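You operate a simulated robot arm through the tools that you are given. There is no shell and no other tool. Be economical: measure what you need, move in short steps, check, and stop when the job is done.

You are at the controls of a simulated robot arm. One attempt, no reset.

## Task
Clamp the teal keycap in the rub tester and give it 10 dry rubs.
Fine: keycap into the nest, then clamp shut; arm down, then the blue pad holder into its opening; last wind the crank till the counter shows the number.

Only the result counts: the job must be done as asked and must still hold three seconds after the hand-in. Knocking over, shifting, dropping, spilling or breaking anything else fails it.

## Robot
A 7-joint arm with a two-finger parallel gripper, fixed in place. Base frame: the origin is at the foot of the arm, x ahead of it, y to its left, z up. Lengths are in mm, angles in degrees, forces in N, time in s.
With the tool pointing down near the work surface it reaches from about 200 to 740 mm from the base axis. Its first joint turns from -166.0 to 166.0 degrees. Payload 1.57 kg.
The tool frame sits at the grasp point between the pads (the TCP): z along the fingers, y along the line on which they close. The tips reach 30 mm beyond it. Largest opening 110 mm; finger width 24, thickness 12; the body of the gripper, 48 by 112 mm, starts 78 mm behind the TCP.
Orientation is told as [roll, pitch, yaw] about the base's x, y, z axes, in that order, counted from this pose: with the fingers straight down and closing along the base's y, the tool's x points along the base's -x, its y along +y and its z along -z.

## Interface
- The arm moves only by the tool play_rows. Its argument "plan" is a list of rows, each a list of 3 entries, a list of its own where there are three numbers: the shift along the tool's x, y, z in mm, then the turn, a rotation vector about the tool's x, y, z in degrees, then the opening, from 0 (shut) to 1 (fully open). In form: [[[dx, dy, dz], [rx, ry, rz], hand], ...]. A call has 1 to 8 rows; each row shifts and turns the commanded pose from where the row before left it, along the tool's axes as they then stand. Each row takes 0.2 s and may step no farther than 50 mm and 8.6 degrees from the row before; otherwise, or with a gripper value out of range, the whole call is refused. A pose out of reach is approached as far as the arm can. The call stops where the force on the tool passes 40 N (or 10 N more than at its start, if that is more) or the arm is blocked; 0.2 s more then pass. Each finger travels about 45 mm/s and halts on what it meets, pressing with about 22 N; the grip force reading is that of the motor and also rises with nothing between the fingers. The clock runs only during rows and for 0.2 s after the last one: add rows that do not move to give the fingers time. The reply holds the time, the measured pose of the TCP, the force on the tool along the base axes, the opening and the grip force, in the units named above and with some noise, with the torque about the TCP (base axes, N m) and any sound that the robot's microphone picked up, and new pictures: "pictures" is both (left out), scene, wrist or none.
- Cameras (640 x 400 px; columns grow to the right, rows downward): "scene" is fixed at [400.7, -501, 1540.8]; the picture's right is [-0.30, 0.95, 0.00], its down [0.91, 0.29, -0.29] and it looks along [-0.27, -0.09, -0.96] (base axes); focal length 355 px, centre (320, 200). "wrist" rides on the gripper at [70, 16, -141] in the tool frame; the picture's right is [-0.23, 0.97, 0.00], its down [-0.86, -0.20, -0.48] and it looks along [-0.47, -0.11, 0.88] (tool axes); focal length 222 px, centre (320, 200). There is no depth. A picture from a camera that has moved, and an enlarged one, comes with that camera's place and axes in the base frame and with its lens.
- raise_lower(by): slides the trunk up (or, below 0, down) by that many mm; the arm rides with it, the base frame stays. It gives what a move gives, with no picture.
- inspect(camera, box): a new picture of the part [left, top, right, bottom] of that camera's present view, enlarged. It takes no simulated time.
- finish_job(): hands the job in; it is judged then, once.

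Work in short steps. Places have to be worked out from the pictures, the camera data and where the tool is seen: move nearer, look again, correct. Check each grasp and each placing, and mend what went wrong. You have 120 turns and 200 pictures in all, those below and enlarged ones among them. Open the gripper and draw the arm clear of the work before you hand the job in, unless the task says otherwise; then end with one line.

The tools are called as a command line: name --argument value ..., lists and objects as JSON in quotes. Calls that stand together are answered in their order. play_rows: Moves the arm, as the interface text tells. Its arguments: {"type":"object","properties":{"plan":{"type":"array"},"pictures":{"type":"string","enum":["both","scene","wrist","none"]}},"required":["plan"]} The other tools are called the same way: raise_lower (by) slides the trunk up or down; inspect (camera, box) takes an enlarged picture of a part of a camera's view; finish_job () hands the job in.

At the start:

```text
time: 0.0
eef_pos: [218.6, -372.9, 1166.7]
ee_rot: [0.0, 0.0, 0.1]
force: [0.2, -0.8, 0.4]
moment: [-0.01, 0.0, 0.04]
width: 110.0
finger_force: 0.1
trunk travel left (down, up): [-500.0, 90.0]
```

scene: 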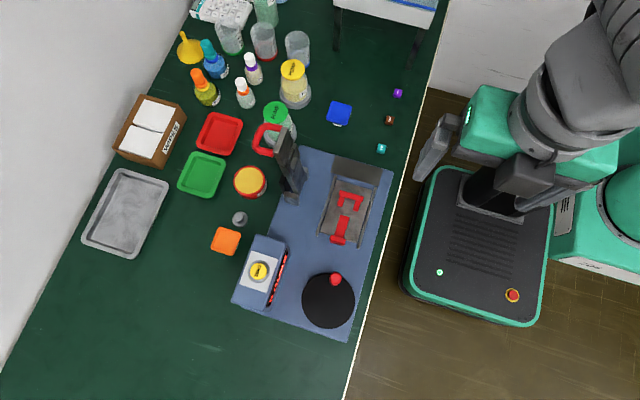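
wrist: 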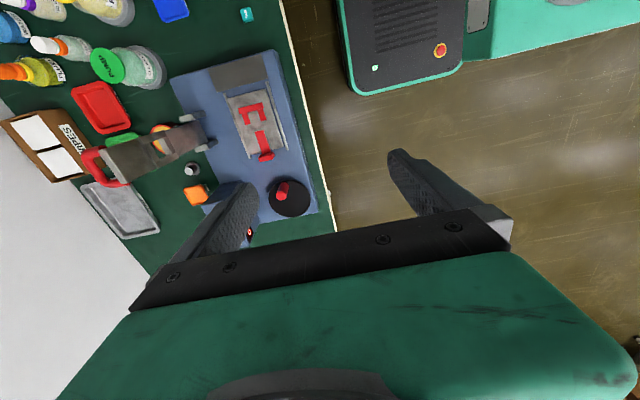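

The scene shows the tester on the bench with the keycaps near the bench's edge. I enlarge the tester and the keycap areas first.

inspect --camera "scene" --box '[220, 130, 420, 350]'

inspect --camera "scene" --box '[310, 70, 430, 170]'

inspect --camera "wrist" --box '[60, 0, 340, 230]'

```text
1.82 times, centred on (320, 240) of scene
camera zoom: at [400.7, -501.0, 1540.8], right [-0.3, 0.95, 0.0], down [0.91, 0.29, -0.29], along [-0.27, -0.09, -0.96], focal length 646 px, centre (320, 127)
```

zoom: 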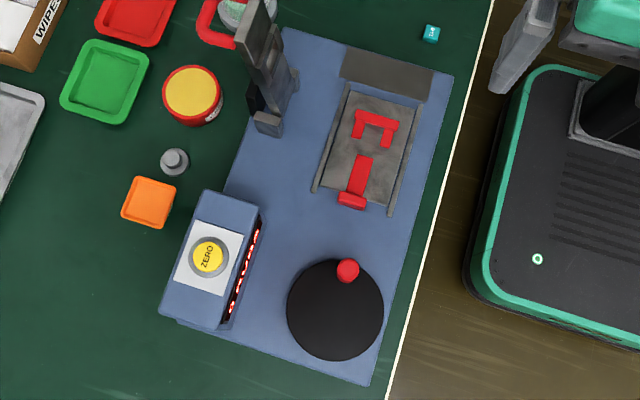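

```text
4.00 times, centred on (370, 120) of scene
camera zoom: at [400.7, -501.0, 1540.8], right [-0.3, 0.95, 0.0], down [0.91, 0.29, -0.29], along [-0.27, -0.09, -0.96], focal length 1421 px, centre (120, 520)
```

zoom: 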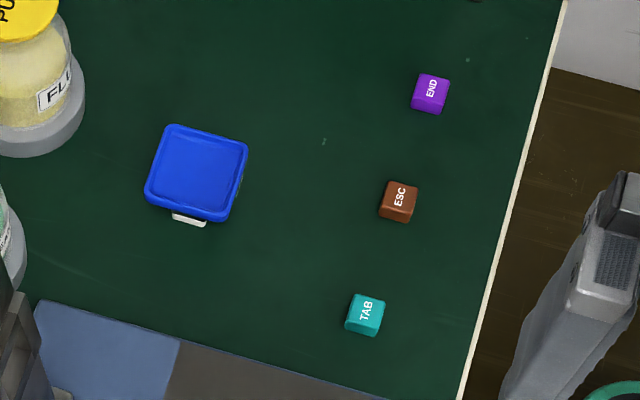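

```text
1.74 times, centred on (200, 115) of wrist
camera zoom: at [148.0, -356.8, 1309.3], right [0.23, 0.97, 0.0], down [0.86, -0.2, 0.48], along [0.47, -0.11, -0.88], focal length 386 px, centre (529, 348)
```

zoom: 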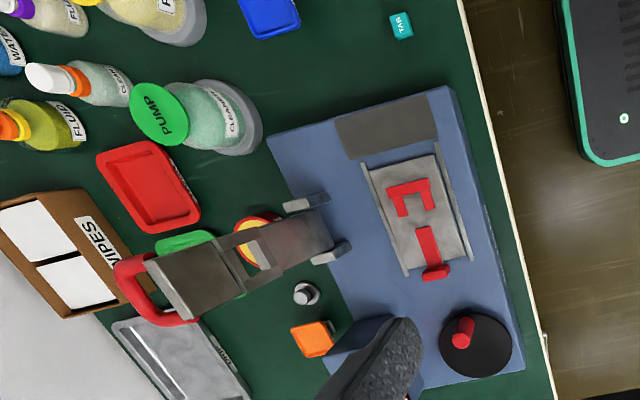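

From both views I triangulate the teal keycap near (0, -474, 730), the nest near (200, -510), the crank near (386, -490), and the raised rub arm at y about -640 to -670 with its top at z about 1020. I lower the trunk and then look.

raise_lower --by -200

```text
time: 2.2
eef_pos: [217.9, -372.1, 966.8]
ee_rot: [-0.1, 0.0, 0.1]
force: [-0.7, 0.7, 0.0]
moment: [0.0, 0.02, 0.02]
width: 109.9
finger_force: 0.1
trunk travel left (down, up): [-300.0, 290.0]
```

Now I move toward the space above the keycaps at about z = 930.

play_rows --plan '[[[40, -10, 5], [0, 0, 0], 1], [[40, -15, 5], [0, 0, 0], 1], [[40, -20, 5], [0, 0, 0], 1], [[40, -20, 5], [0, 0, 0], 1], [[30, -20, 5], [0, 0, 0], 1], [[30, -15, 5], [0, 0, 0], 1]]'

```text
time: 3.6
eef_pos: [-0.9, -473.8, 936.3]
ee_rot: [0.0, 0.0, 0.2]
force: [0.1, 0.7, 0.1]
moment: [0.02, 0.02, -0.02]
width: 109.9
finger_force: 0.0
trunk travel left (down, up): [-300.0, 290.0]
camera wrist: at [-71.7, -457.4, 1079.0], right [0.23, 0.97, 0.0], down [0.86, -0.2, 0.48], along [0.47, -0.11, -0.88], focal length 222 px, centre (320, 200)
```

scene: 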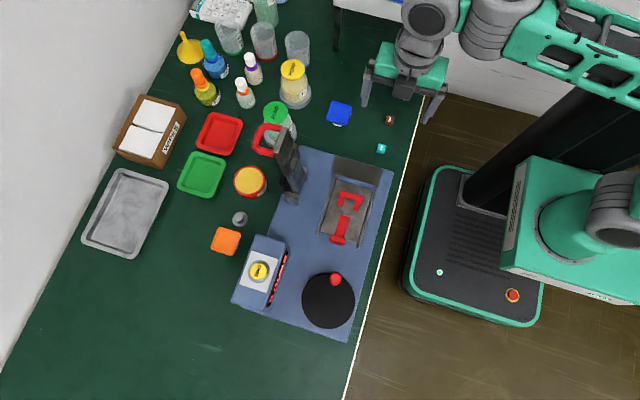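
wrist: 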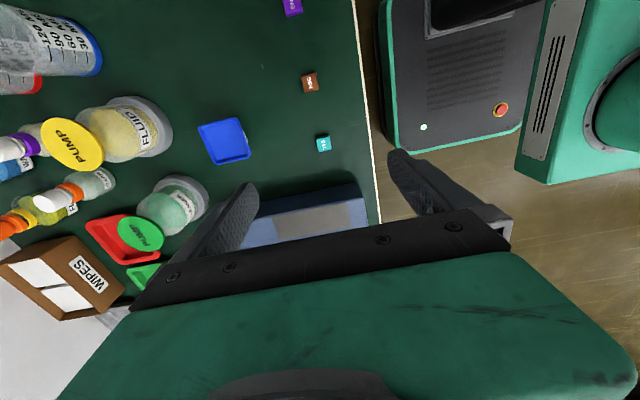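

The keycap lies close to under the hand; I enlarge to see its orientation and the pad holder.

inspect --camera "wrist" --box '[180, 90, 360, 202]'

play_rows --plan '[[[-8, 0, 40], [0, 0, 0], 1], [[-5, 0, 40], [0, 0, 0], 1]]' --pictures "wrist"

```text
3.56 times, centred on (270, 146) of wrist
camera zoom: at [-71.7, -457.4, 1079.0], right [0.23, 0.97, 0.0], down [0.86, -0.2, 0.48], along [0.47, -0.11, -0.88], focal length 790 px, centre (498, 392)
```

zoom: 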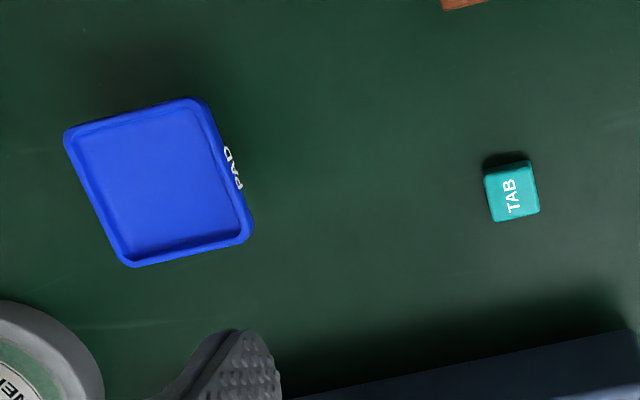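

```text
time: 4.2
eef_pos: [10.7, -472.4, 858.0]
ee_rot: [0.0, 0.0, 0.1]
force: [0.8, -0.1, -1.1]
moment: [0.01, 0.0, 0.02]
width: 110.1
finger_force: 0.0
trunk travel left (down, up): [-300.0, 290.0]
camera wrist: at [-59.0, -456.9, 1000.5], right [0.23, 0.97, 0.0], down [0.86, -0.2, 0.48], along [0.47, -0.11, -0.88], focal length 222 px, centre (320, 200)
```

wrist: 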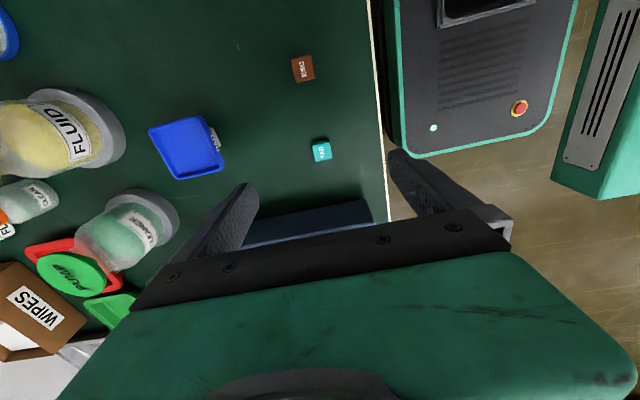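

The keycap is near (12, -473) and squared to the base axes. Before gripping I look at the nest from above to plan the grip direction.

play_rows --plan '[[[-30, 0, -25], [0, 0, 0], 1], [[-45, -5, -15], [0, 0, 0], 1], [[-45, -5, 0], [0, 0, 0], 1], [[-30, -5, 0], [0, 0, 0], 1]]' --pictures "wrist"

inspect --camera "wrist" --box '[200, 60, 420, 200]'

```text
time: 5.2
eef_pos: [161.8, -487.2, 897.6]
ee_rot: [0.1, 0.0, -0.1]
force: [0.5, -1.1, 0.1]
moment: [0.04, -0.02, 0.02]
width: 110.1
finger_force: 0.2
trunk travel left (down, up): [-300.0, 290.0]
camera wrist: at [91.6, -472.1, 1039.6], right [0.23, 0.97, 0.0], down [0.86, -0.2, 0.48], along [0.47, -0.11, -0.88], focal length 222 px, centre (320, 200)
```

wrist: 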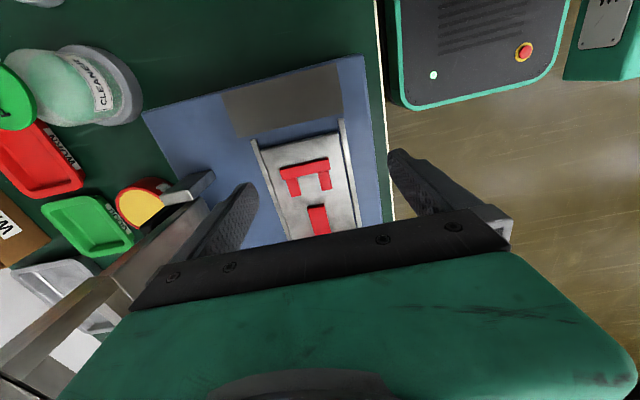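

```text
2.86 times, centred on (310, 130) of wrist
camera zoom: at [91.6, -472.1, 1039.6], right [0.23, 0.97, 0.0], down [0.86, -0.2, 0.48], along [0.47, -0.11, -0.88], focal length 635 px, centre (349, 400)
```

zoom: 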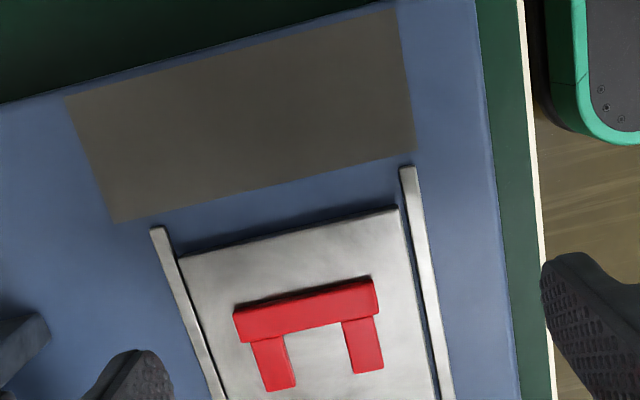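

The nest is a red bar with two side legs opening toward +x, at about (214, -514) and squared to the base axes, so a y-closing grip suits it. I go back over the keycap and lower.

play_rows --plan '[[[40, 4, 0], [0, 0, 0], 1], [[45, 4, 0], [0, 0, 0], 1], [[45, 4, 20], [0, 0, 0], 1], [[20, 2, 40], [0, 0, 0], 0.6], [[0, 0, 37], [0, 0, 0], 0.5]]' --pictures "wrist"

inspect --camera "wrist" --box '[240, 110, 400, 210]'

```text
time: 6.4
eef_pos: [11.4, -473.5, 799.7]
ee_rot: [-0.1, 0.0, 0.1]
force: [0.6, 0.1, -0.7]
moment: [-0.03, 0.0, 0.02]
width: 59.9
finger_force: 0.3
trunk travel left (down, up): [-300.0, 290.0]
camera wrist: at [-59.4, -458.6, 942.0], right [0.23, 0.97, 0.0], down [0.86, -0.2, 0.48], along [0.47, -0.11, -0.88], focal length 222 px, centre (320, 200)
```

wrist: 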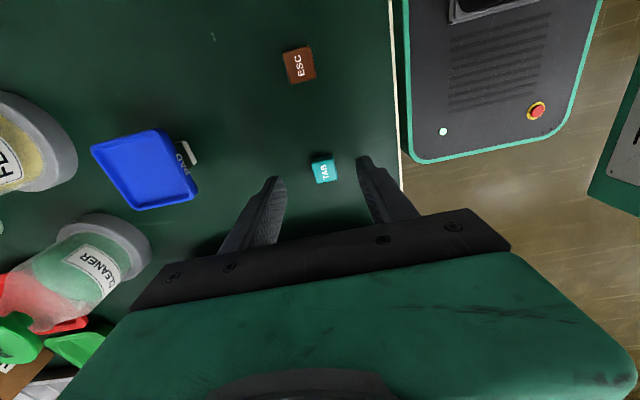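

```text
4.00 times, centred on (320, 160) of wrist
camera zoom: at [-59.4, -458.6, 942.0], right [0.23, 0.97, 0.0], down [0.86, -0.2, 0.48], along [0.47, -0.11, -0.88], focal length 888 px, centre (320, 360)
```

zoom: 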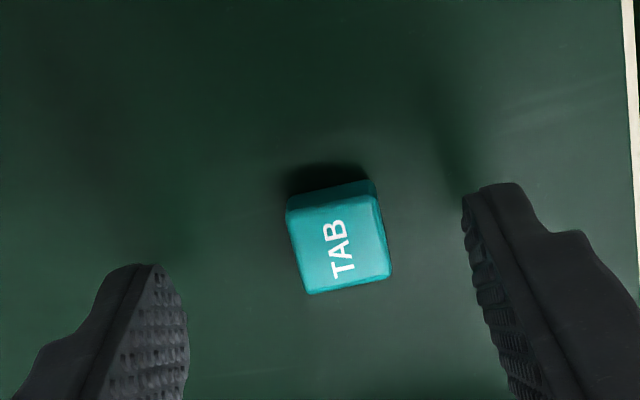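

The keycap's centre is about 2.5 mm toward +y of the hand. I shift and lower another 20 mm.

play_rows --plan '[[[0, 2.5, 10], [0, 0, 0], 0.45], [[0, 0, 10], [0, 0, 0], 0.45]]' --pictures "none"

inspect --camera "wrist" --box '[240, 110, 400, 210]'

```text
time: 7.0
eef_pos: [10.4, -471.4, 779.5]
ee_rot: [0.0, 0.1, -0.1]
force: [-0.7, 0.8, 0.8]
moment: [0.03, -0.04, -0.01]
width: 49.6
finger_force: 0.1
trunk travel left (down, up): [-300.0, 290.0]
```

```text
4.00 times, centred on (320, 160) of wrist
camera zoom: at [-59.1, -455.7, 922.4], right [0.23, 0.97, 0.0], down [0.86, -0.2, 0.48], along [0.47, -0.11, -0.88], focal length 888 px, centre (320, 360)
```

zoom: 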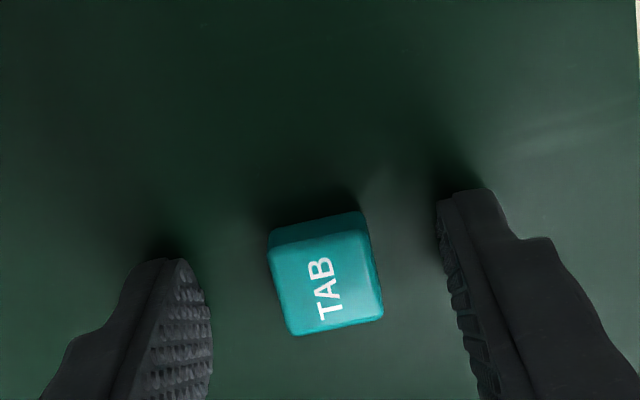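

The fingers straddle the keycap squarely, with the tips a few mm above the bench. I lower in small steps to find the bench height by touch.

play_rows --plan '[[[0, 1, 2], [0, 0, 0], 0.45], [[0, 0, 1.5], [0, 0, 0], 0.45], [[0, 0, 1.5], [0, 0, 0], 0.45]]' --pictures "none"

inspect --camera "wrist" --box '[240, 110, 400, 210]'

```text
time: 8.0
eef_pos: [11.8, -472.8, 779.9]
ee_rot: [-0.6, 0.0, 0.1]
force: [0.1, 3.2, 11.6]
moment: [0.51, -0.03, 0.03]
width: 52.1
finger_force: 2.1
trunk travel left (down, up): [-300.0, 290.0]
stopped in row 3: the force on the tool passed its limit at 41 N (the readings are from after the stop); the commanded pose is now the measured one
```

```text
4.00 times, centred on (320, 160) of wrist
camera zoom: at [-58.9, -455.2, 922.6], right [0.23, 0.97, -0.01], down [0.86, -0.19, 0.48], along [0.47, -0.12, -0.88], focal length 888 px, centre (320, 360)
```

zoom: 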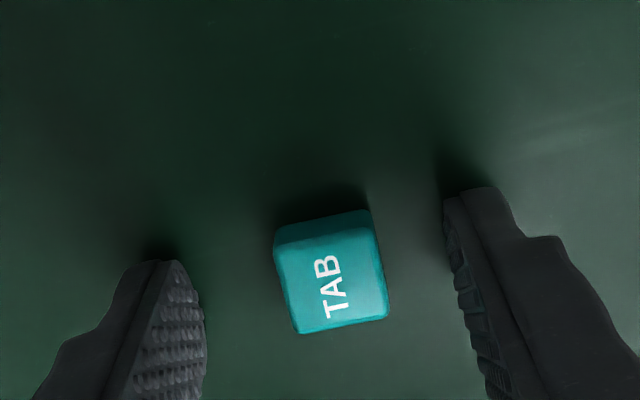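

Contact says the bench top is at z about 750, so the keycap's top is near 762. I lift 4 mm, level the roll and close on the keycap's upper part.

play_rows --plan '[[[0, 2, -5], [-0.6, 0, 0], 0.45], [[0, 0, 0], [0, 0, 0], 0.3], [[0, 0, 0], [0, 0, 0], 0.1], [[0, 0, 0], [0, 0, 0], 0.1], [[0, 0, 0], [0, 0, 0], 0.1]]' --pictures "none"

inspect --camera "wrist" --box '[240, 110, 400, 210]'

```text
time: 9.2
eef_pos: [11.2, -469.7, 783.8]
ee_rot: [0.1, 0.0, -0.1]
force: [0.0, 1.0, -0.2]
moment: [-0.01, 0.01, 0.0]
width: 19.3
finger_force: 21.9
trunk travel left (down, up): [-300.0, 290.0]
```

```text
4.00 times, centred on (320, 160) of wrist
camera zoom: at [-58.9, -455.1, 926.2], right [0.23, 0.97, 0.0], down [0.86, -0.2, 0.48], along [0.47, -0.11, -0.88], focal length 888 px, centre (320, 360)
```

zoom: 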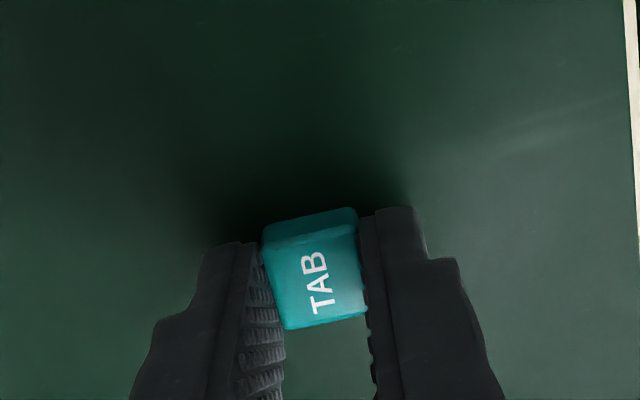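

Gripped at 19.3 mm. I lift and carry it over the nest.

play_rows --plan '[[[0, 0, -30], [0, 0, 0], 0.1], [[-10, 0, -45], [0, 0, 0], 0.1], [[-45, -8, 0], [0, 0, 0], 0.1], [[-45, -9, 0], [0, 0, 0], 0.1], [[-45, -9, 0], [0, 0, 0], 0.1], [[-45, -9, 0], [0, 0, 0], 0.1], [[-14, -8, 20], [0, 0, 0], 0.1]]' --pictures "wrist"

inspect --camera "wrist" --box '[220, 100, 420, 225]'

```text
time: 10.7
eef_pos: [211.1, -510.1, 856.9]
ee_rot: [-0.6, -0.1, 0.2]
force: [-2.3, 2.7, 12.4]
moment: [0.19, -0.01, 0.04]
width: 13.7
finger_force: 1.0
trunk travel left (down, up): [-300.0, 290.0]
stopped in row 7: the force on the tool passed its limit at 47 N (the readings are from after the stop); the commanded pose is now the measured one
camera wrist: at [140.0, -493.4, 997.8], right [0.22, 0.97, -0.01], down [0.85, -0.19, 0.48], along [0.47, -0.12, -0.88], focal length 222 px, centre (320, 200)
```

wrist: 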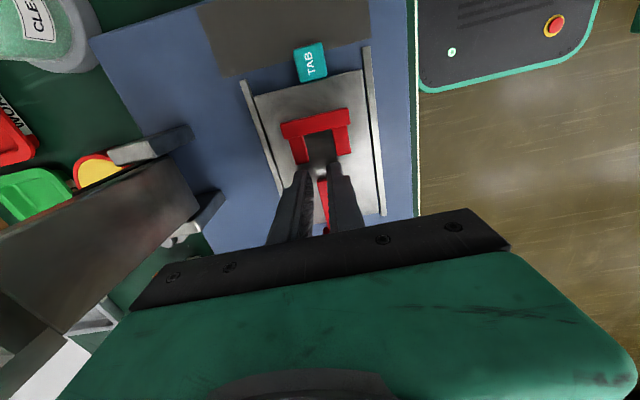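

```text
3.20 times, centred on (320, 162) of wrist
camera zoom: at [140.0, -493.4, 997.8], right [0.22, 0.97, -0.01], down [0.85, -0.19, 0.48], along [0.47, -0.12, -0.88], focal length 711 px, centre (320, 320)
```

zoom: 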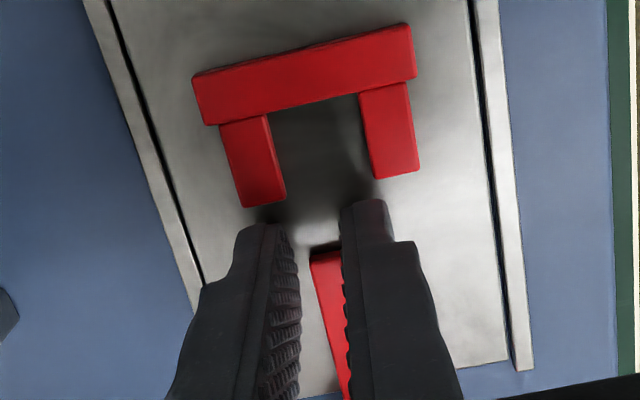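

The keycap slipped out: the machine's deck is much higher (about z 825) than I assumed. It is lying on the deck near the grey patch; I lift clear and look.

play_rows --plan '[[[0, 0, -30], [-0.6, 0, 0], 0.2], [[40, 0, -30], [0, 0, 0], 0.4], [[40, 0, 0], [0, 0, 0], 0.5]]'

inspect --camera "wrist" --box '[220, 60, 420, 185]'

inspect --camera "scene" --box '[280, 120, 420, 210]'

```text
time: 11.5
eef_pos: [130.3, -509.6, 912.7]
ee_rot: [0.3, -0.1, 0.2]
force: [-0.4, 0.0, 0.6]
moment: [-0.01, 0.03, 0.02]
width: 55.2
finger_force: 0.0
trunk travel left (down, up): [-300.0, 290.0]
camera wrist: at [59.4, -495.7, 1055.4], right [0.22, 0.97, 0.0], down [0.85, -0.2, 0.48], along [0.47, -0.1, -0.88], focal length 222 px, centre (320, 200)
```

scene: 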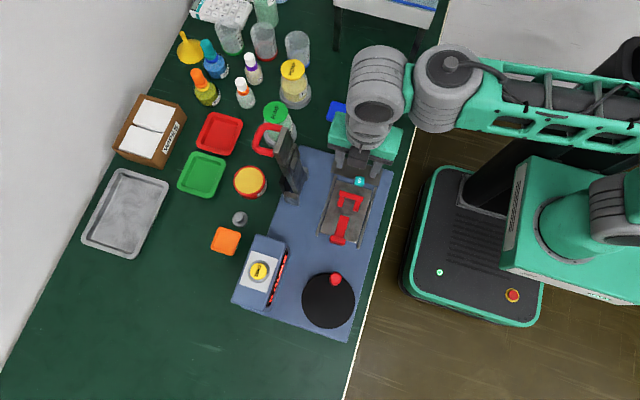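
wrist: 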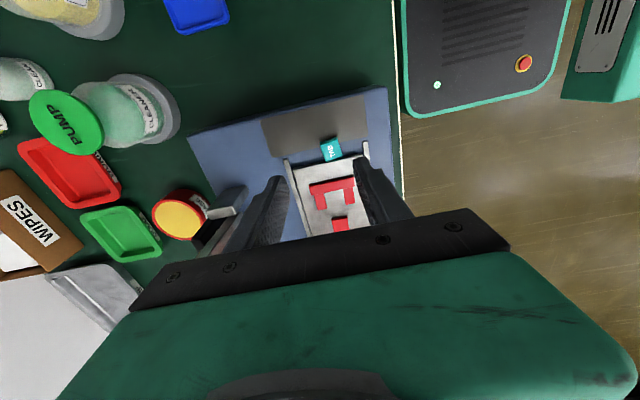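

```text
3.20 times, centred on (320, 122) of wrist
camera zoom: at [59.4, -495.7, 1055.4], right [0.22, 0.97, 0.0], down [0.85, -0.2, 0.48], along [0.47, -0.1, -0.88], focal length 711 px, centre (320, 448)
```

zoom: 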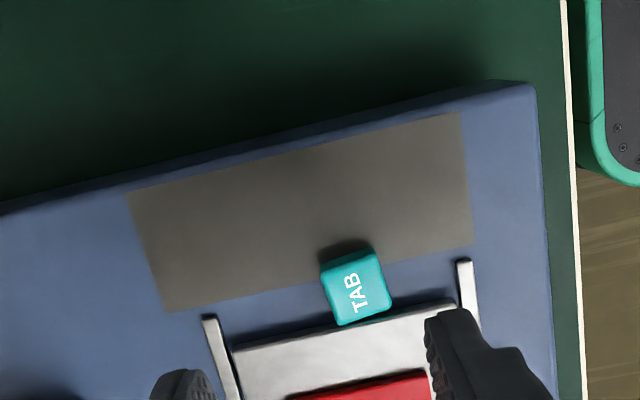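

```text
4.44 times, centred on (350, 165) of scene
camera zoom: at [400.7, -501.0, 1540.8], right [-0.3, 0.95, 0.0], down [0.91, 0.29, -0.29], along [-0.27, -0.09, -0.96], focal length 1579 px, centre (187, 356)
```

zoom: 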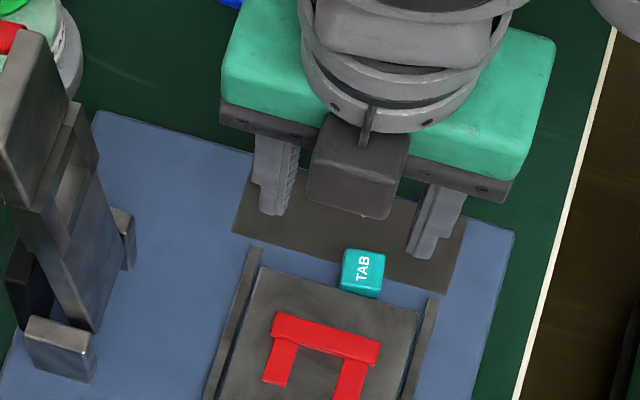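

Keycap top triangulates to about (130, -500, 814), on the deck (about z 802) just in front of the carriage plate. I hover above it, slightly to the -x side so the fingers miss the plate.

play_rows --plan '[[[7, 9, 30], [0, 0, 0], 0.38], [[0, 0, 22], [0, 0, 0], 0.38], [[0, 0, 0], [0, 0, 0], 0.38]]' --pictures "none"

inspect --camera "wrist" --box '[220, 90, 420, 215]'

```text
time: 12.3
eef_pos: [122.3, -501.0, 859.8]
ee_rot: [0.4, -0.1, 0.2]
force: [0.2, -0.1, -0.2]
moment: [-0.01, 0.06, -0.01]
width: 41.9
finger_force: 0.0
trunk travel left (down, up): [-300.0, 290.0]
```

```text
3.20 times, centred on (320, 152) of wrist
camera zoom: at [52.8, -486.5, 1002.8], right [0.22, 0.97, 0.01], down [0.85, -0.2, 0.48], along [0.47, -0.1, -0.88], focal length 711 px, centre (320, 352)
```

zoom: 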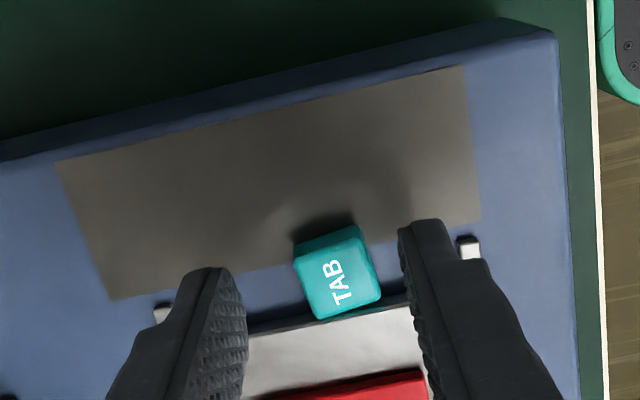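

The keycap is turned about +10° and touches the plate edge. I yaw the hand to match, stay on the -x side, and descend in steps.

play_rows --plan '[[[1.5, 3, 0], [0.4, 0, 0], 0.36], [[0, 0, 5], [0, 0, -4.8], 0.36], [[0, 0, 5], [0, 0, -4.8], 0.36], [[0, 0, 5], [0, 0, 0], 0.36]]' --pictures "none"

inspect --camera "wrist" --box '[220, 90, 420, 215]'

```text
time: 13.3
eef_pos: [120.6, -499.1, 845.9]
ee_rot: [-0.1, 0.0, 9.8]
force: [-0.8, 0.5, -0.3]
moment: [-0.03, 0.0, -0.02]
width: 39.6
finger_force: 0.1
trunk travel left (down, up): [-300.0, 290.0]
```

```text
3.20 times, centred on (320, 152) of wrist
camera zoom: at [49.1, -494.6, 988.3], right [0.06, 1.0, 0.0], down [0.88, -0.05, 0.48], along [0.48, -0.03, -0.88], focal length 711 px, centre (320, 352)
```

zoom: 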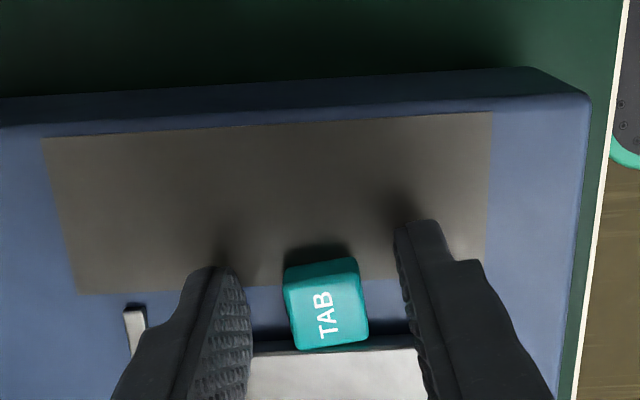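

Alignment and centring look good, slightly over-yawed. I trim yaw by 3° and step down to about z = 836.

play_rows --plan '[[[0, 0.5, 3], [0, 0, 3], 0.36], [[0, 0, 3], [0, 0, 0], 0.36], [[0, 0, 2], [0, 0, 0], 0.36], [[0, 0, 1.5], [0, 0, 0], 0.36]]' --pictures "none"

inspect --camera "wrist" --box '[220, 90, 420, 215]'

```text
time: 14.3
eef_pos: [120.9, -497.6, 839.9]
ee_rot: [-0.5, 0.0, 6.8]
force: [-0.8, 1.1, 25.6]
moment: [0.73, 0.22, -0.11]
width: 40.4
finger_force: 0.6
trunk travel left (down, up): [-300.0, 290.0]
```

```text
3.20 times, centred on (320, 152) of wrist
camera zoom: at [49.2, -489.5, 982.3], right [0.11, 0.99, -0.01], down [0.87, -0.09, 0.48], along [0.48, -0.06, -0.88], focal length 711 px, centre (320, 352)
```

zoom: 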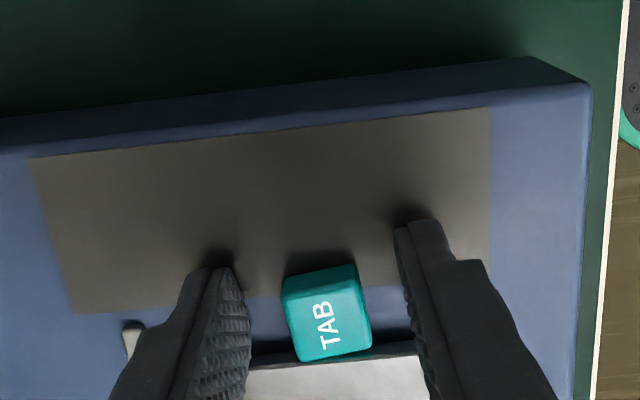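

Tips touch the deck, which puts it at z = 810. I raise so the tips sit about 5 mm above the deck and grip.

play_rows --plan '[[[-1, 0, -8.5], [-0.4, 0, 0], 0.36], [[0, 0, 0], [0, 0, 0], 0.25], [[0, 0, 0], [0, 0, 0], 0.08], [[0, 0, 0], [0, 0, 0], 0.08], [[0, 0, 0], [0, 0, 0], 0.08]]' --pictures "none"

inspect --camera "wrist" --box '[220, 90, 420, 215]'

```text
time: 15.5
eef_pos: [123.1, -498.7, 845.8]
ee_rot: [0.2, -0.1, 6.9]
force: [-0.6, 0.2, -0.4]
moment: [-0.01, 0.01, 0.03]
width: 19.2
finger_force: 21.7
trunk travel left (down, up): [-300.0, 290.0]
```

```text
3.20 times, centred on (320, 152) of wrist
camera zoom: at [51.0, -491.4, 987.0], right [0.11, 0.99, 0.01], down [0.87, -0.1, 0.48], along [0.48, -0.05, -0.88], focal length 711 px, centre (320, 352)
```

zoom: 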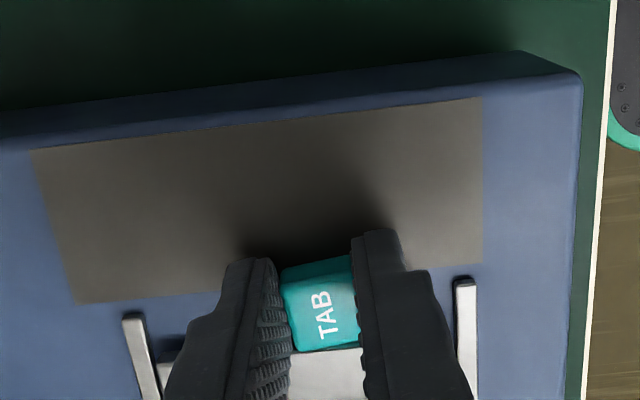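

Gripped, but the fingers stick out on the -x side, where the nest bar is. I set the keycap down on the free grey patch, squared up, and will regrip it with the fingers offset to +x.

play_rows --plan '[[[0, 0, -12], [0, 0, 0], 0.08], [[20, 0, 0], [0, 0, 6.9], 0.08], [[15, 0, 0], [0, 0, 0], 0.08], [[0, 0, 8], [0, 0, 0], 0.08], [[0, 0, 3.7], [0, 0, 0], 0.08], [[0, 0, 0], [0, 0, 0], 0.3], [[0, 0, 0], [0, 0, 0], 0.36], [[0, 0, -15], [0, 0, 0], 0.36]]' --pictures "none"

inspect --camera "wrist" --box '[220, 90, 420, 215]'

```text
time: 17.3
eef_pos: [88.6, -499.7, 859.9]
ee_rot: [0.3, -0.1, 0.0]
force: [0.0, -0.4, 0.2]
moment: [0.0, 0.01, 0.02]
width: 39.5
finger_force: 0.0
trunk travel left (down, up): [-300.0, 290.0]
```

```text
3.20 times, centred on (320, 152) of wrist
camera zoom: at [17.8, -484.9, 1002.4], right [0.23, 0.97, 0.01], down [0.85, -0.2, 0.48], along [0.47, -0.11, -0.88], focal length 711 px, centre (320, 352)
```

zoom: 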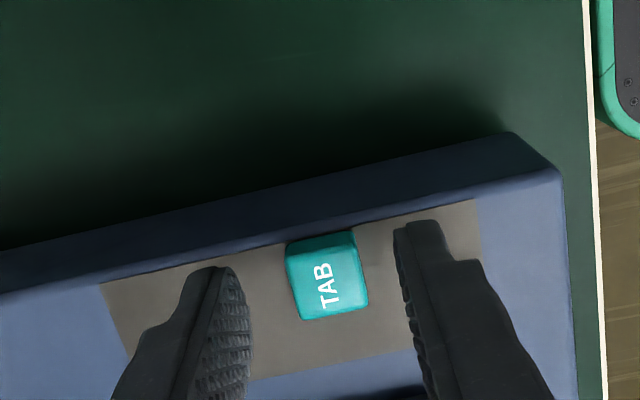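

Keycap now stands squared at about (93, -500). I shift +8.4 mm in x, lower to 845 and regrip.

play_rows --plan '[[[-8.4, 0, 0], [0.3, 0, 0], 0.36], [[0, 0, 8], [0, 0, 0], 0.36], [[0, 0, 6.7], [0, 0, 0], 0.36], [[0, 0, 0], [0, 0, 0], 0.2], [[0, 0, 0], [0, 0, 0], 0.08], [[0, 0, 0], [0, 0, 0], 0.08], [[0, 0, -30], [0, 0, 0], 0.08]]' --pictures "none"

inspect --camera "wrist" --box '[220, 90, 420, 215]'

```text
time: 18.9
eef_pos: [95.3, -500.6, 875.1]
ee_rot: [0.1, -0.1, -0.2]
force: [0.7, -1.2, -0.1]
moment: [0.0, -0.02, 0.0]
width: 18.8
finger_force: 21.8
trunk travel left (down, up): [-300.0, 290.0]
```

```text
3.20 times, centred on (320, 152) of wrist
camera zoom: at [25.8, -484.3, 1017.7], right [0.23, 0.97, 0.0], down [0.85, -0.2, 0.48], along [0.47, -0.11, -0.88], focal length 711 px, centre (320, 352)
```

zoom: 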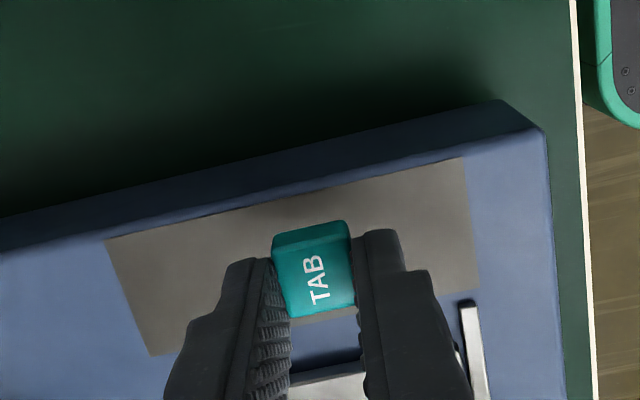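

Good grip with the fingers now on the +x side. I lift and carry it over the nest at a safe height.

play_rows --plan '[[[0, 0, -25], [0, 0, 0], 0.08], [[-40, -2, 0], [0, 0, 0], 0.08], [[-45, -2, 0], [0, 0, 0], 0.08], [[-10, -2, 0], [0, 0, 0], 0.08]]' --pictures "none"

inspect --camera "wrist" --box '[220, 90, 420, 215]'

inspect --camera "scene" --box '[300, 170, 400, 250]'

```text
time: 19.9
eef_pos: [191.1, -506.4, 901.9]
ee_rot: [0.0, 0.0, 0.0]
force: [0.6, -0.3, 0.2]
moment: [0.04, -0.03, -0.04]
width: 19.2
finger_force: 22.1
trunk travel left (down, up): [-300.0, 290.0]
```

```text
3.20 times, centred on (320, 152) of wrist
camera zoom: at [120.5, -490.2, 1043.3], right [0.23, 0.97, 0.0], down [0.85, -0.2, 0.48], along [0.47, -0.11, -0.88], focal length 711 px, centre (320, 352)
```

zoom: 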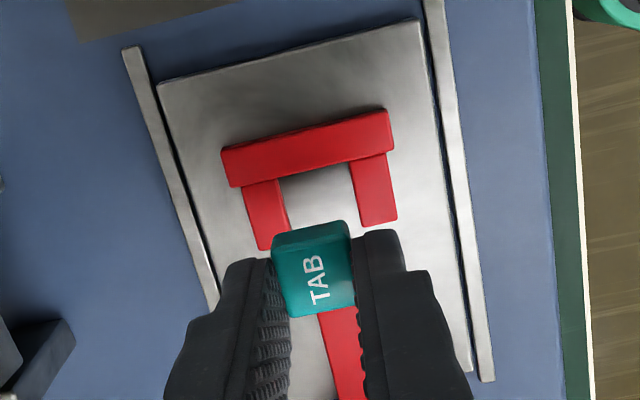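

```text
5.00 times, centred on (350, 210) of scene
camera zoom: at [400.7, -501.0, 1540.8], right [-0.3, 0.95, 0.0], down [0.91, 0.29, -0.29], along [-0.27, -0.09, -0.96], focal length 1777 px, centre (170, 150)
```

zoom: 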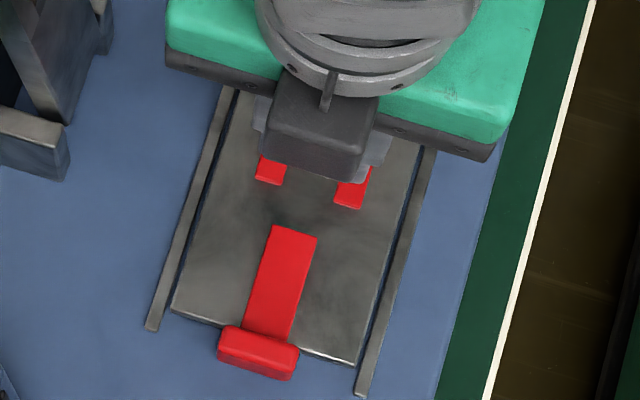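

I see the nest clearly: legs' gap is about 21 mm for the 19 mm keycap. I move just past the leg ends (+x) and lower there to compare the alignment at nearly the same height.

play_rows --plan '[[[-20, 0, 0], [0, 0, 0], 0.08], [[0, 0, 20], [0, 0, 0], 0.08], [[0, 0, 12], [0, 0, 0], 0.08]]' --pictures "none"

inspect --camera "wrist" --box '[250, 110, 390, 200]'

```text
time: 20.7
eef_pos: [211.6, -507.7, 869.0]
ee_rot: [-0.1, -0.1, -0.1]
force: [0.4, -0.1, -0.1]
moment: [-0.02, 0.0, 0.0]
width: 19.2
finger_force: 21.9
trunk travel left (down, up): [-300.0, 290.0]
```

```text
4.44 times, centred on (320, 155) of wrist
camera zoom: at [140.8, -490.6, 1010.5], right [0.23, 0.97, 0.0], down [0.85, -0.2, 0.48], along [0.47, -0.11, -0.88], focal length 987 px, centre (320, 400)
```

zoom: 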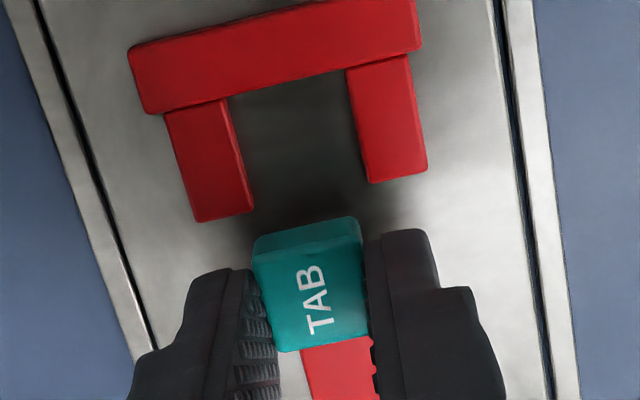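

Gap centre is about y = -505.3 with the seated x about 185–186; the keycap is at (207.5, -507.1). I raise a little and move it over the nest, then check.

play_rows --plan '[[[0, 1.8, -8], [0, 0, 0], 0.08], [[21, 0, 0], [0, 0, 0], 0.08], [[0, 0, 4], [0, 0, 0], 0.08]]' --pictures "none"

inspect --camera "wrist" --box '[250, 110, 390, 200]'

```text
time: 21.5
eef_pos: [189.9, -504.7, 872.7]
ee_rot: [0.0, 0.0, -0.1]
force: [0.0, 0.3, 0.3]
moment: [0.0, -0.02, -0.02]
width: 19.1
finger_force: 21.8
trunk travel left (down, up): [-300.0, 290.0]
```

```text
4.44 times, centred on (320, 155) of wrist
camera zoom: at [119.6, -488.4, 1014.3], right [0.23, 0.97, 0.0], down [0.85, -0.2, 0.48], along [0.47, -0.11, -0.88], focal length 987 px, centre (320, 400)
```

zoom: 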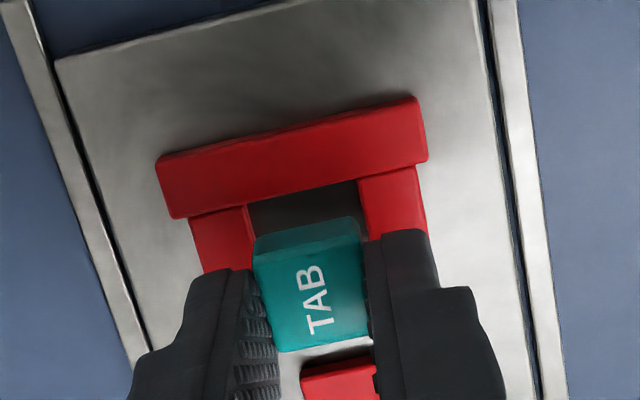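

Alignment is within about 0.5 mm. I lower in small steps, watching the force.

play_rows --plan '[[[0, 0, 3], [0, 0, 0], 0.08], [[0, 0, 3], [0, 0, 0], 0.08], [[0, 0, 2], [0, 0, 0], 0.08]]' --pictures "none"

inspect --camera "wrist" --box '[250, 110, 390, 200]'

```text
time: 22.3
eef_pos: [190.3, -504.3, 864.7]
ee_rot: [0.0, -0.2, -0.2]
force: [0.8, 0.0, -0.2]
moment: [0.0, 0.04, -0.03]
width: 19.1
finger_force: 22.0
trunk travel left (down, up): [-300.0, 290.0]
```

```text
4.44 times, centred on (320, 155) of wrist
camera zoom: at [119.9, -488.7, 1006.6], right [0.23, 0.97, 0.0], down [0.85, -0.2, 0.48], along [0.47, -0.11, -0.88], focal length 987 px, centre (320, 400)
```

zoom: 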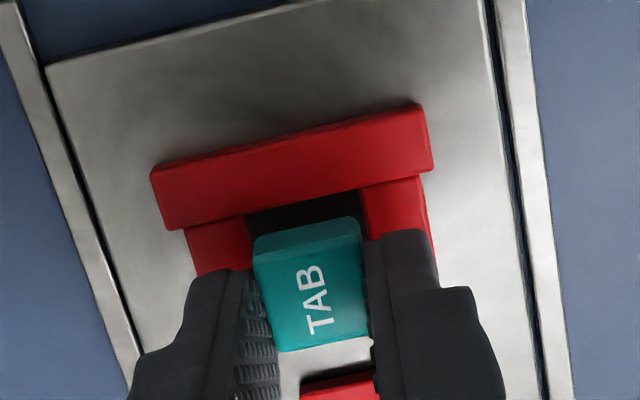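

Still free and centred. I continue down.

play_rows --plan '[[[0, -0.2, 2], [0, 0, 0], 0.08], [[0, 0, 1.5], [0, 0, 0], 0.08], [[0, 0, 1.5], [0, 0, 0], 0.08]]' --pictures "none"

inspect --camera "wrist" --box '[250, 110, 390, 200]'

```text
time: 23.1
eef_pos: [189.7, -505.3, 859.0]
ee_rot: [-0.1, -0.1, -0.1]
force: [-0.3, -0.1, -0.3]
moment: [-0.01, -0.01, 0.0]
width: 19.2
finger_force: 21.8
trunk travel left (down, up): [-300.0, 290.0]
```

```text
4.44 times, centred on (320, 155) of wrist
camera zoom: at [120.1, -489.0, 1001.9], right [0.23, 0.97, 0.0], down [0.85, -0.2, 0.48], along [0.47, -0.11, -0.88], focal length 987 px, centre (320, 400)
```

zoom: 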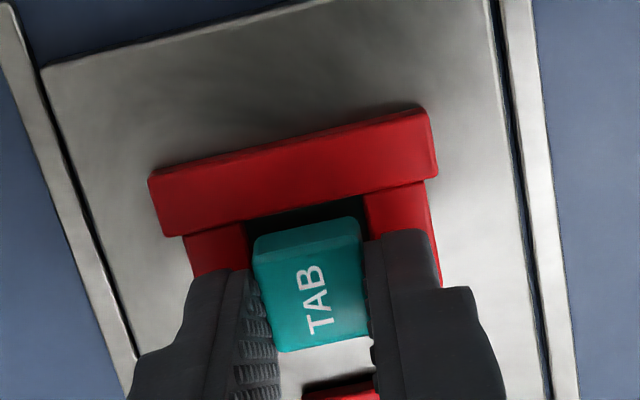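

Still no contact; two more small steps.

play_rows --plan '[[[0, 0, 1.5], [0, 0, 0], 0.08], [[0, 0, 1.5], [0, 0, 0], 0.08]]' --pictures "none"

inspect --camera "wrist" --box '[250, 110, 390, 200]'

```text
time: 23.7
eef_pos: [189.9, -504.1, 856.8]
ee_rot: [-0.1, -0.1, -0.1]
force: [-0.3, -0.7, -0.5]
moment: [0.01, 0.02, 0.01]
width: 19.3
finger_force: 21.8
trunk travel left (down, up): [-300.0, 290.0]
```

```text
4.44 times, centred on (320, 155) of wrist
camera zoom: at [119.8, -489.0, 999.0], right [0.23, 0.97, 0.0], down [0.85, -0.2, 0.48], along [0.47, -0.11, -0.88], focal length 987 px, centre (320, 400)
```

zoom: 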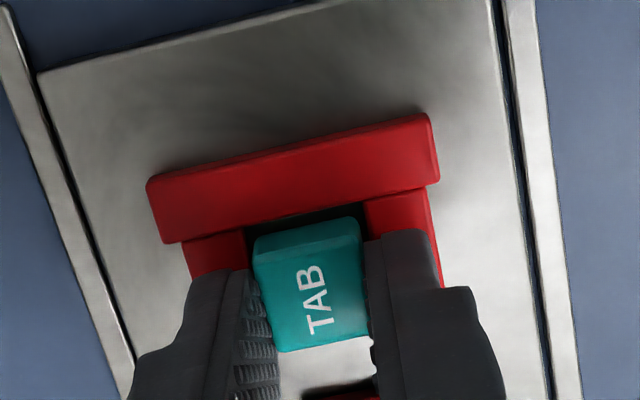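

Still free (force near zero); continue in 1.5 mm steps.

play_rows --plan '[[[0, 0, 1.5], [0, 0, 0], 0.08], [[0, 0, 1.5], [0, 0, 0], 0.08], [[0, 0, 1], [0, 0, 0], 0.08]]' --pictures "none"

inspect --camera "wrist" --box '[250, 110, 390, 200]'

```text
time: 24.5
eef_pos: [189.9, -505.0, 855.0]
ee_rot: [-0.3, -0.1, -0.2]
force: [-1.1, -0.5, 17.1]
moment: [0.02, 0.07, -0.03]
width: 19.4
finger_force: 22.0
trunk travel left (down, up): [-300.0, 290.0]
```

```text
4.44 times, centred on (320, 155) of wrist
camera zoom: at [119.6, -488.2, 997.5], right [0.23, 0.97, 0.0], down [0.85, -0.2, 0.48], along [0.47, -0.11, -0.88], focal length 987 px, centre (320, 400)
```

zoom: 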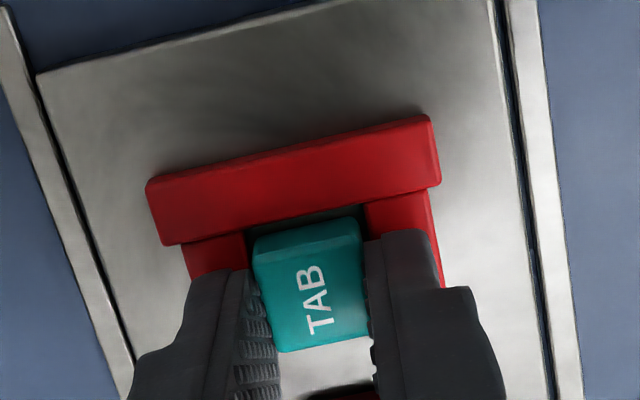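

Contact at TCP 855, so the keycap is down (or within a mm or so). I relax the push, open, and lift to inspect.

play_rows --plan '[[[0, 0, -1.5], [0, 0, 0], 0.08], [[0, 0, 0], [0, 0, 0], 0.25], [[0, 0, 0], [0, 0, 0], 0.3], [[0, 0, -15], [0, 0, 0], 0.3], [[0, 0, -25], [0, 0, 0], 0.3]]' --pictures "none"

inspect --camera "wrist" --box '[250, 110, 390, 200]'

```text
time: 25.7
eef_pos: [189.5, -505.6, 893.2]
ee_rot: [0.1, 0.0, -0.1]
force: [-0.3, -0.7, 0.1]
moment: [0.03, 0.01, -0.01]
width: 32.7
finger_force: 0.0
trunk travel left (down, up): [-300.0, 290.0]
```

```text
4.44 times, centred on (320, 155) of wrist
camera zoom: at [119.9, -488.5, 1035.7], right [0.23, 0.97, 0.0], down [0.85, -0.2, 0.48], along [0.47, -0.11, -0.88], focal length 987 px, centre (320, 400)
```

zoom: 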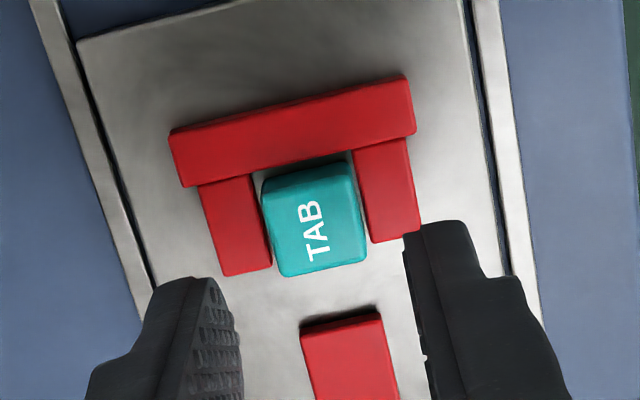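

The keycap sits in the nest. Next I look at the clamp slide's handle on the +x end, fingers closed.

play_rows --plan '[[[-40, 0, -15], [0, 0, 0], 0.1], [[-45, -1, 0], [0, 0, 0], 0], [[-15, -1, 0], [0, 0, 0], 0], [[0, 0, 0], [0, 0, 0], 0]]' --pictures "both"

inspect --camera "wrist" --box '[220, 70, 420, 195]'

```text
time: 26.7
eef_pos: [290.1, -506.3, 909.4]
ee_rot: [0.0, 0.0, -0.2]
force: [-0.1, 1.3, 0.7]
moment: [0.01, -0.02, 0.02]
width: 0.0
finger_force: 21.4
trunk travel left (down, up): [-300.0, 290.0]
camera wrist: at [219.8, -490.4, 1051.9], right [0.23, 0.97, 0.0], down [0.85, -0.2, 0.48], along [0.47, -0.11, -0.88], focal length 222 px, centre (320, 200)
```

scene: 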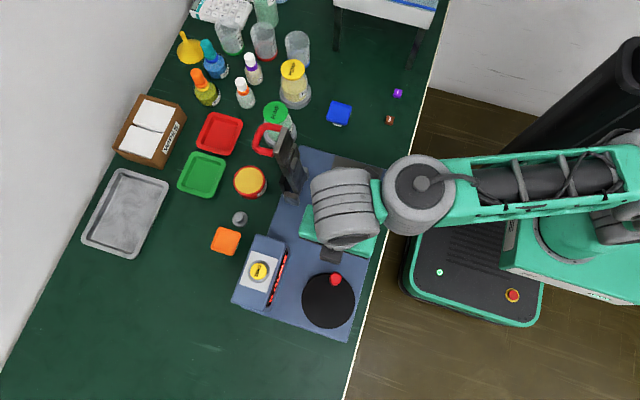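
wrist: 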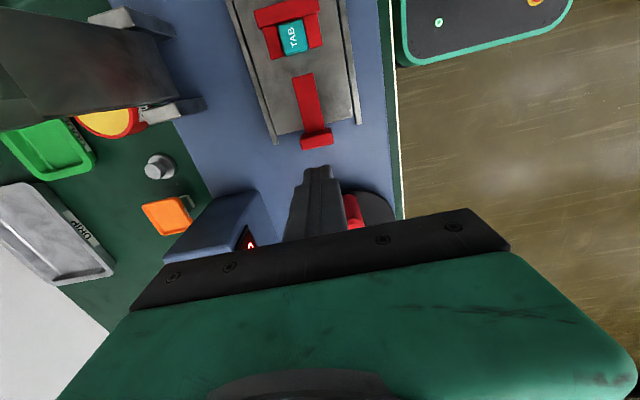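

```text
3.20 times, centred on (320, 132) of wrist
camera zoom: at [219.8, -490.4, 1051.9], right [0.23, 0.97, 0.0], down [0.85, -0.2, 0.48], along [0.47, -0.11, -0.88], focal length 711 px, centre (320, 416)
```

zoom: 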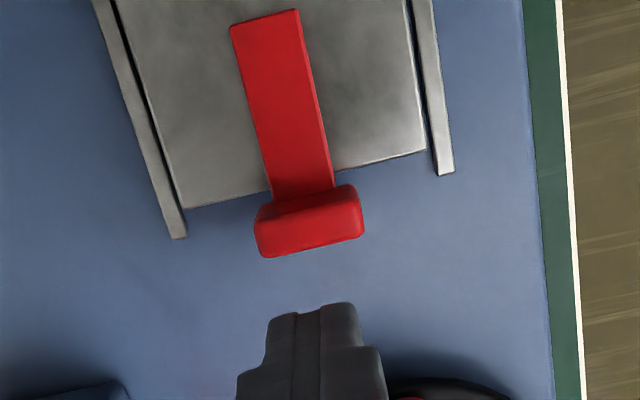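

The handle's +x face is at about (280, -507). I step +10 mm in x, lower behind it to tips about z 822, and check force.

play_rows --plan '[[[-10, -0.5, 20], [0, 0, 0], 0], [[0, 0, 25], [0, 0, 0], 0], [[0, 0, 10], [0, 0, 0], 0]]' --pictures "none"

inspect --camera "wrist" --box '[220, 70, 420, 195]'

```text
time: 27.5
eef_pos: [299.1, -508.0, 853.4]
ee_rot: [0.0, -0.1, 0.0]
force: [0.5, 0.4, -0.5]
moment: [0.0, 0.0, -0.01]
width: 0.0
finger_force: 21.0
trunk travel left (down, up): [-300.0, 290.0]
```

```text
3.20 times, centred on (320, 132) of wrist
camera zoom: at [229.6, -491.7, 996.5], right [0.23, 0.97, 0.0], down [0.85, -0.2, 0.48], along [0.47, -0.11, -0.88], focal length 711 px, centre (320, 416)
```

zoom: 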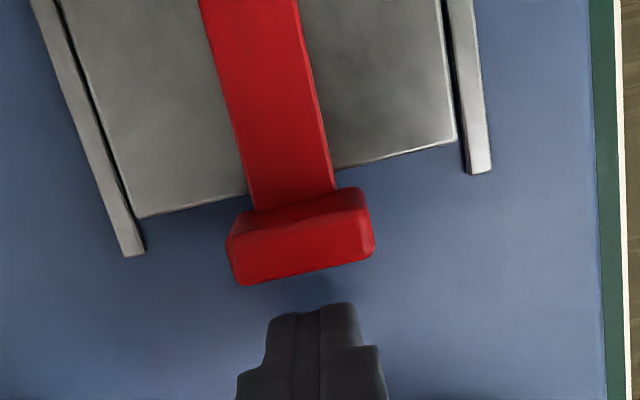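

Behind the handle and centred. I push along -x in small steps.

play_rows --plan '[[[6, 0, 0], [0, 0, 0], 0], [[6, 0, 0], [0, 0, 0], 0], [[5, 0, 0], [0, 0, 0], 0], [[5, 0, 0], [0, 0, 0], 0]]' --pictures "none"

inspect --camera "wrist" --box '[220, 10, 420, 135]'

```text
time: 28.5
eef_pos: [279.0, -506.5, 853.6]
ee_rot: [-0.1, 0.0, -0.2]
force: [0.4, 0.2, -0.9]
moment: [0.0, 0.01, 0.01]
width: 0.0
finger_force: 21.0
trunk travel left (down, up): [-300.0, 290.0]
```

```text
3.20 times, centred on (320, 72) of wrist
camera zoom: at [207.7, -491.6, 996.3], right [0.23, 0.97, 0.0], down [0.85, -0.2, 0.48], along [0.47, -0.11, -0.88], focal length 711 px, centre (320, 608)
```

zoom: 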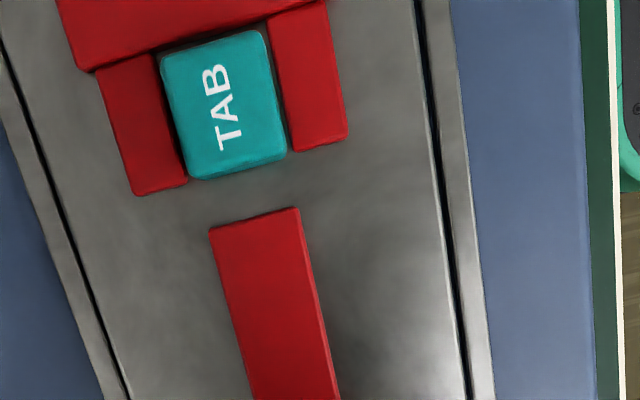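

The slide moves easily; about 10 mm gap remains to the keycap. I continue.

play_rows --plan '[[[4, 0, 0], [0, 0, 0], 0], [[3, 0, 0], [0, 0, 0], 0], [[2, 0, 0], [0, 0, 0], 0], [[2, 0, 0], [0, 0, 0], 0]]' --pictures "none"

inspect --camera "wrist" --box '[220, 10, 420, 135]'

```text
time: 29.5
eef_pos: [267.5, -507.8, 856.0]
ee_rot: [0.0, -0.1, -0.1]
force: [2.7, 0.2, -0.1]
moment: [-0.03, -0.02, -0.01]
width: 0.0
finger_force: 21.4
trunk travel left (down, up): [-300.0, 290.0]
```

```text
3.20 times, centred on (320, 72) of wrist
camera zoom: at [197.3, -491.6, 996.8], right [0.23, 0.97, 0.0], down [0.85, -0.2, 0.48], along [0.47, -0.11, -0.88], focal length 711 px, centre (320, 608)
```

zoom: 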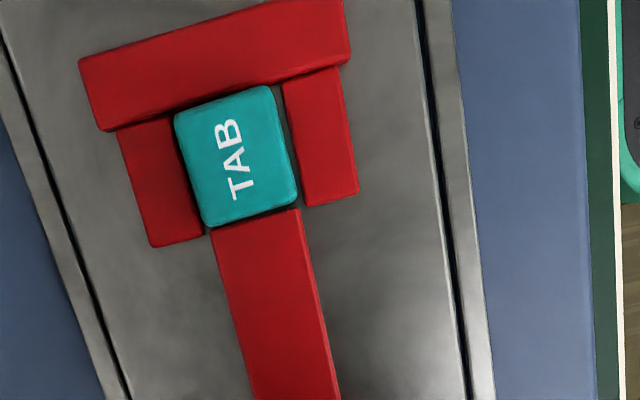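

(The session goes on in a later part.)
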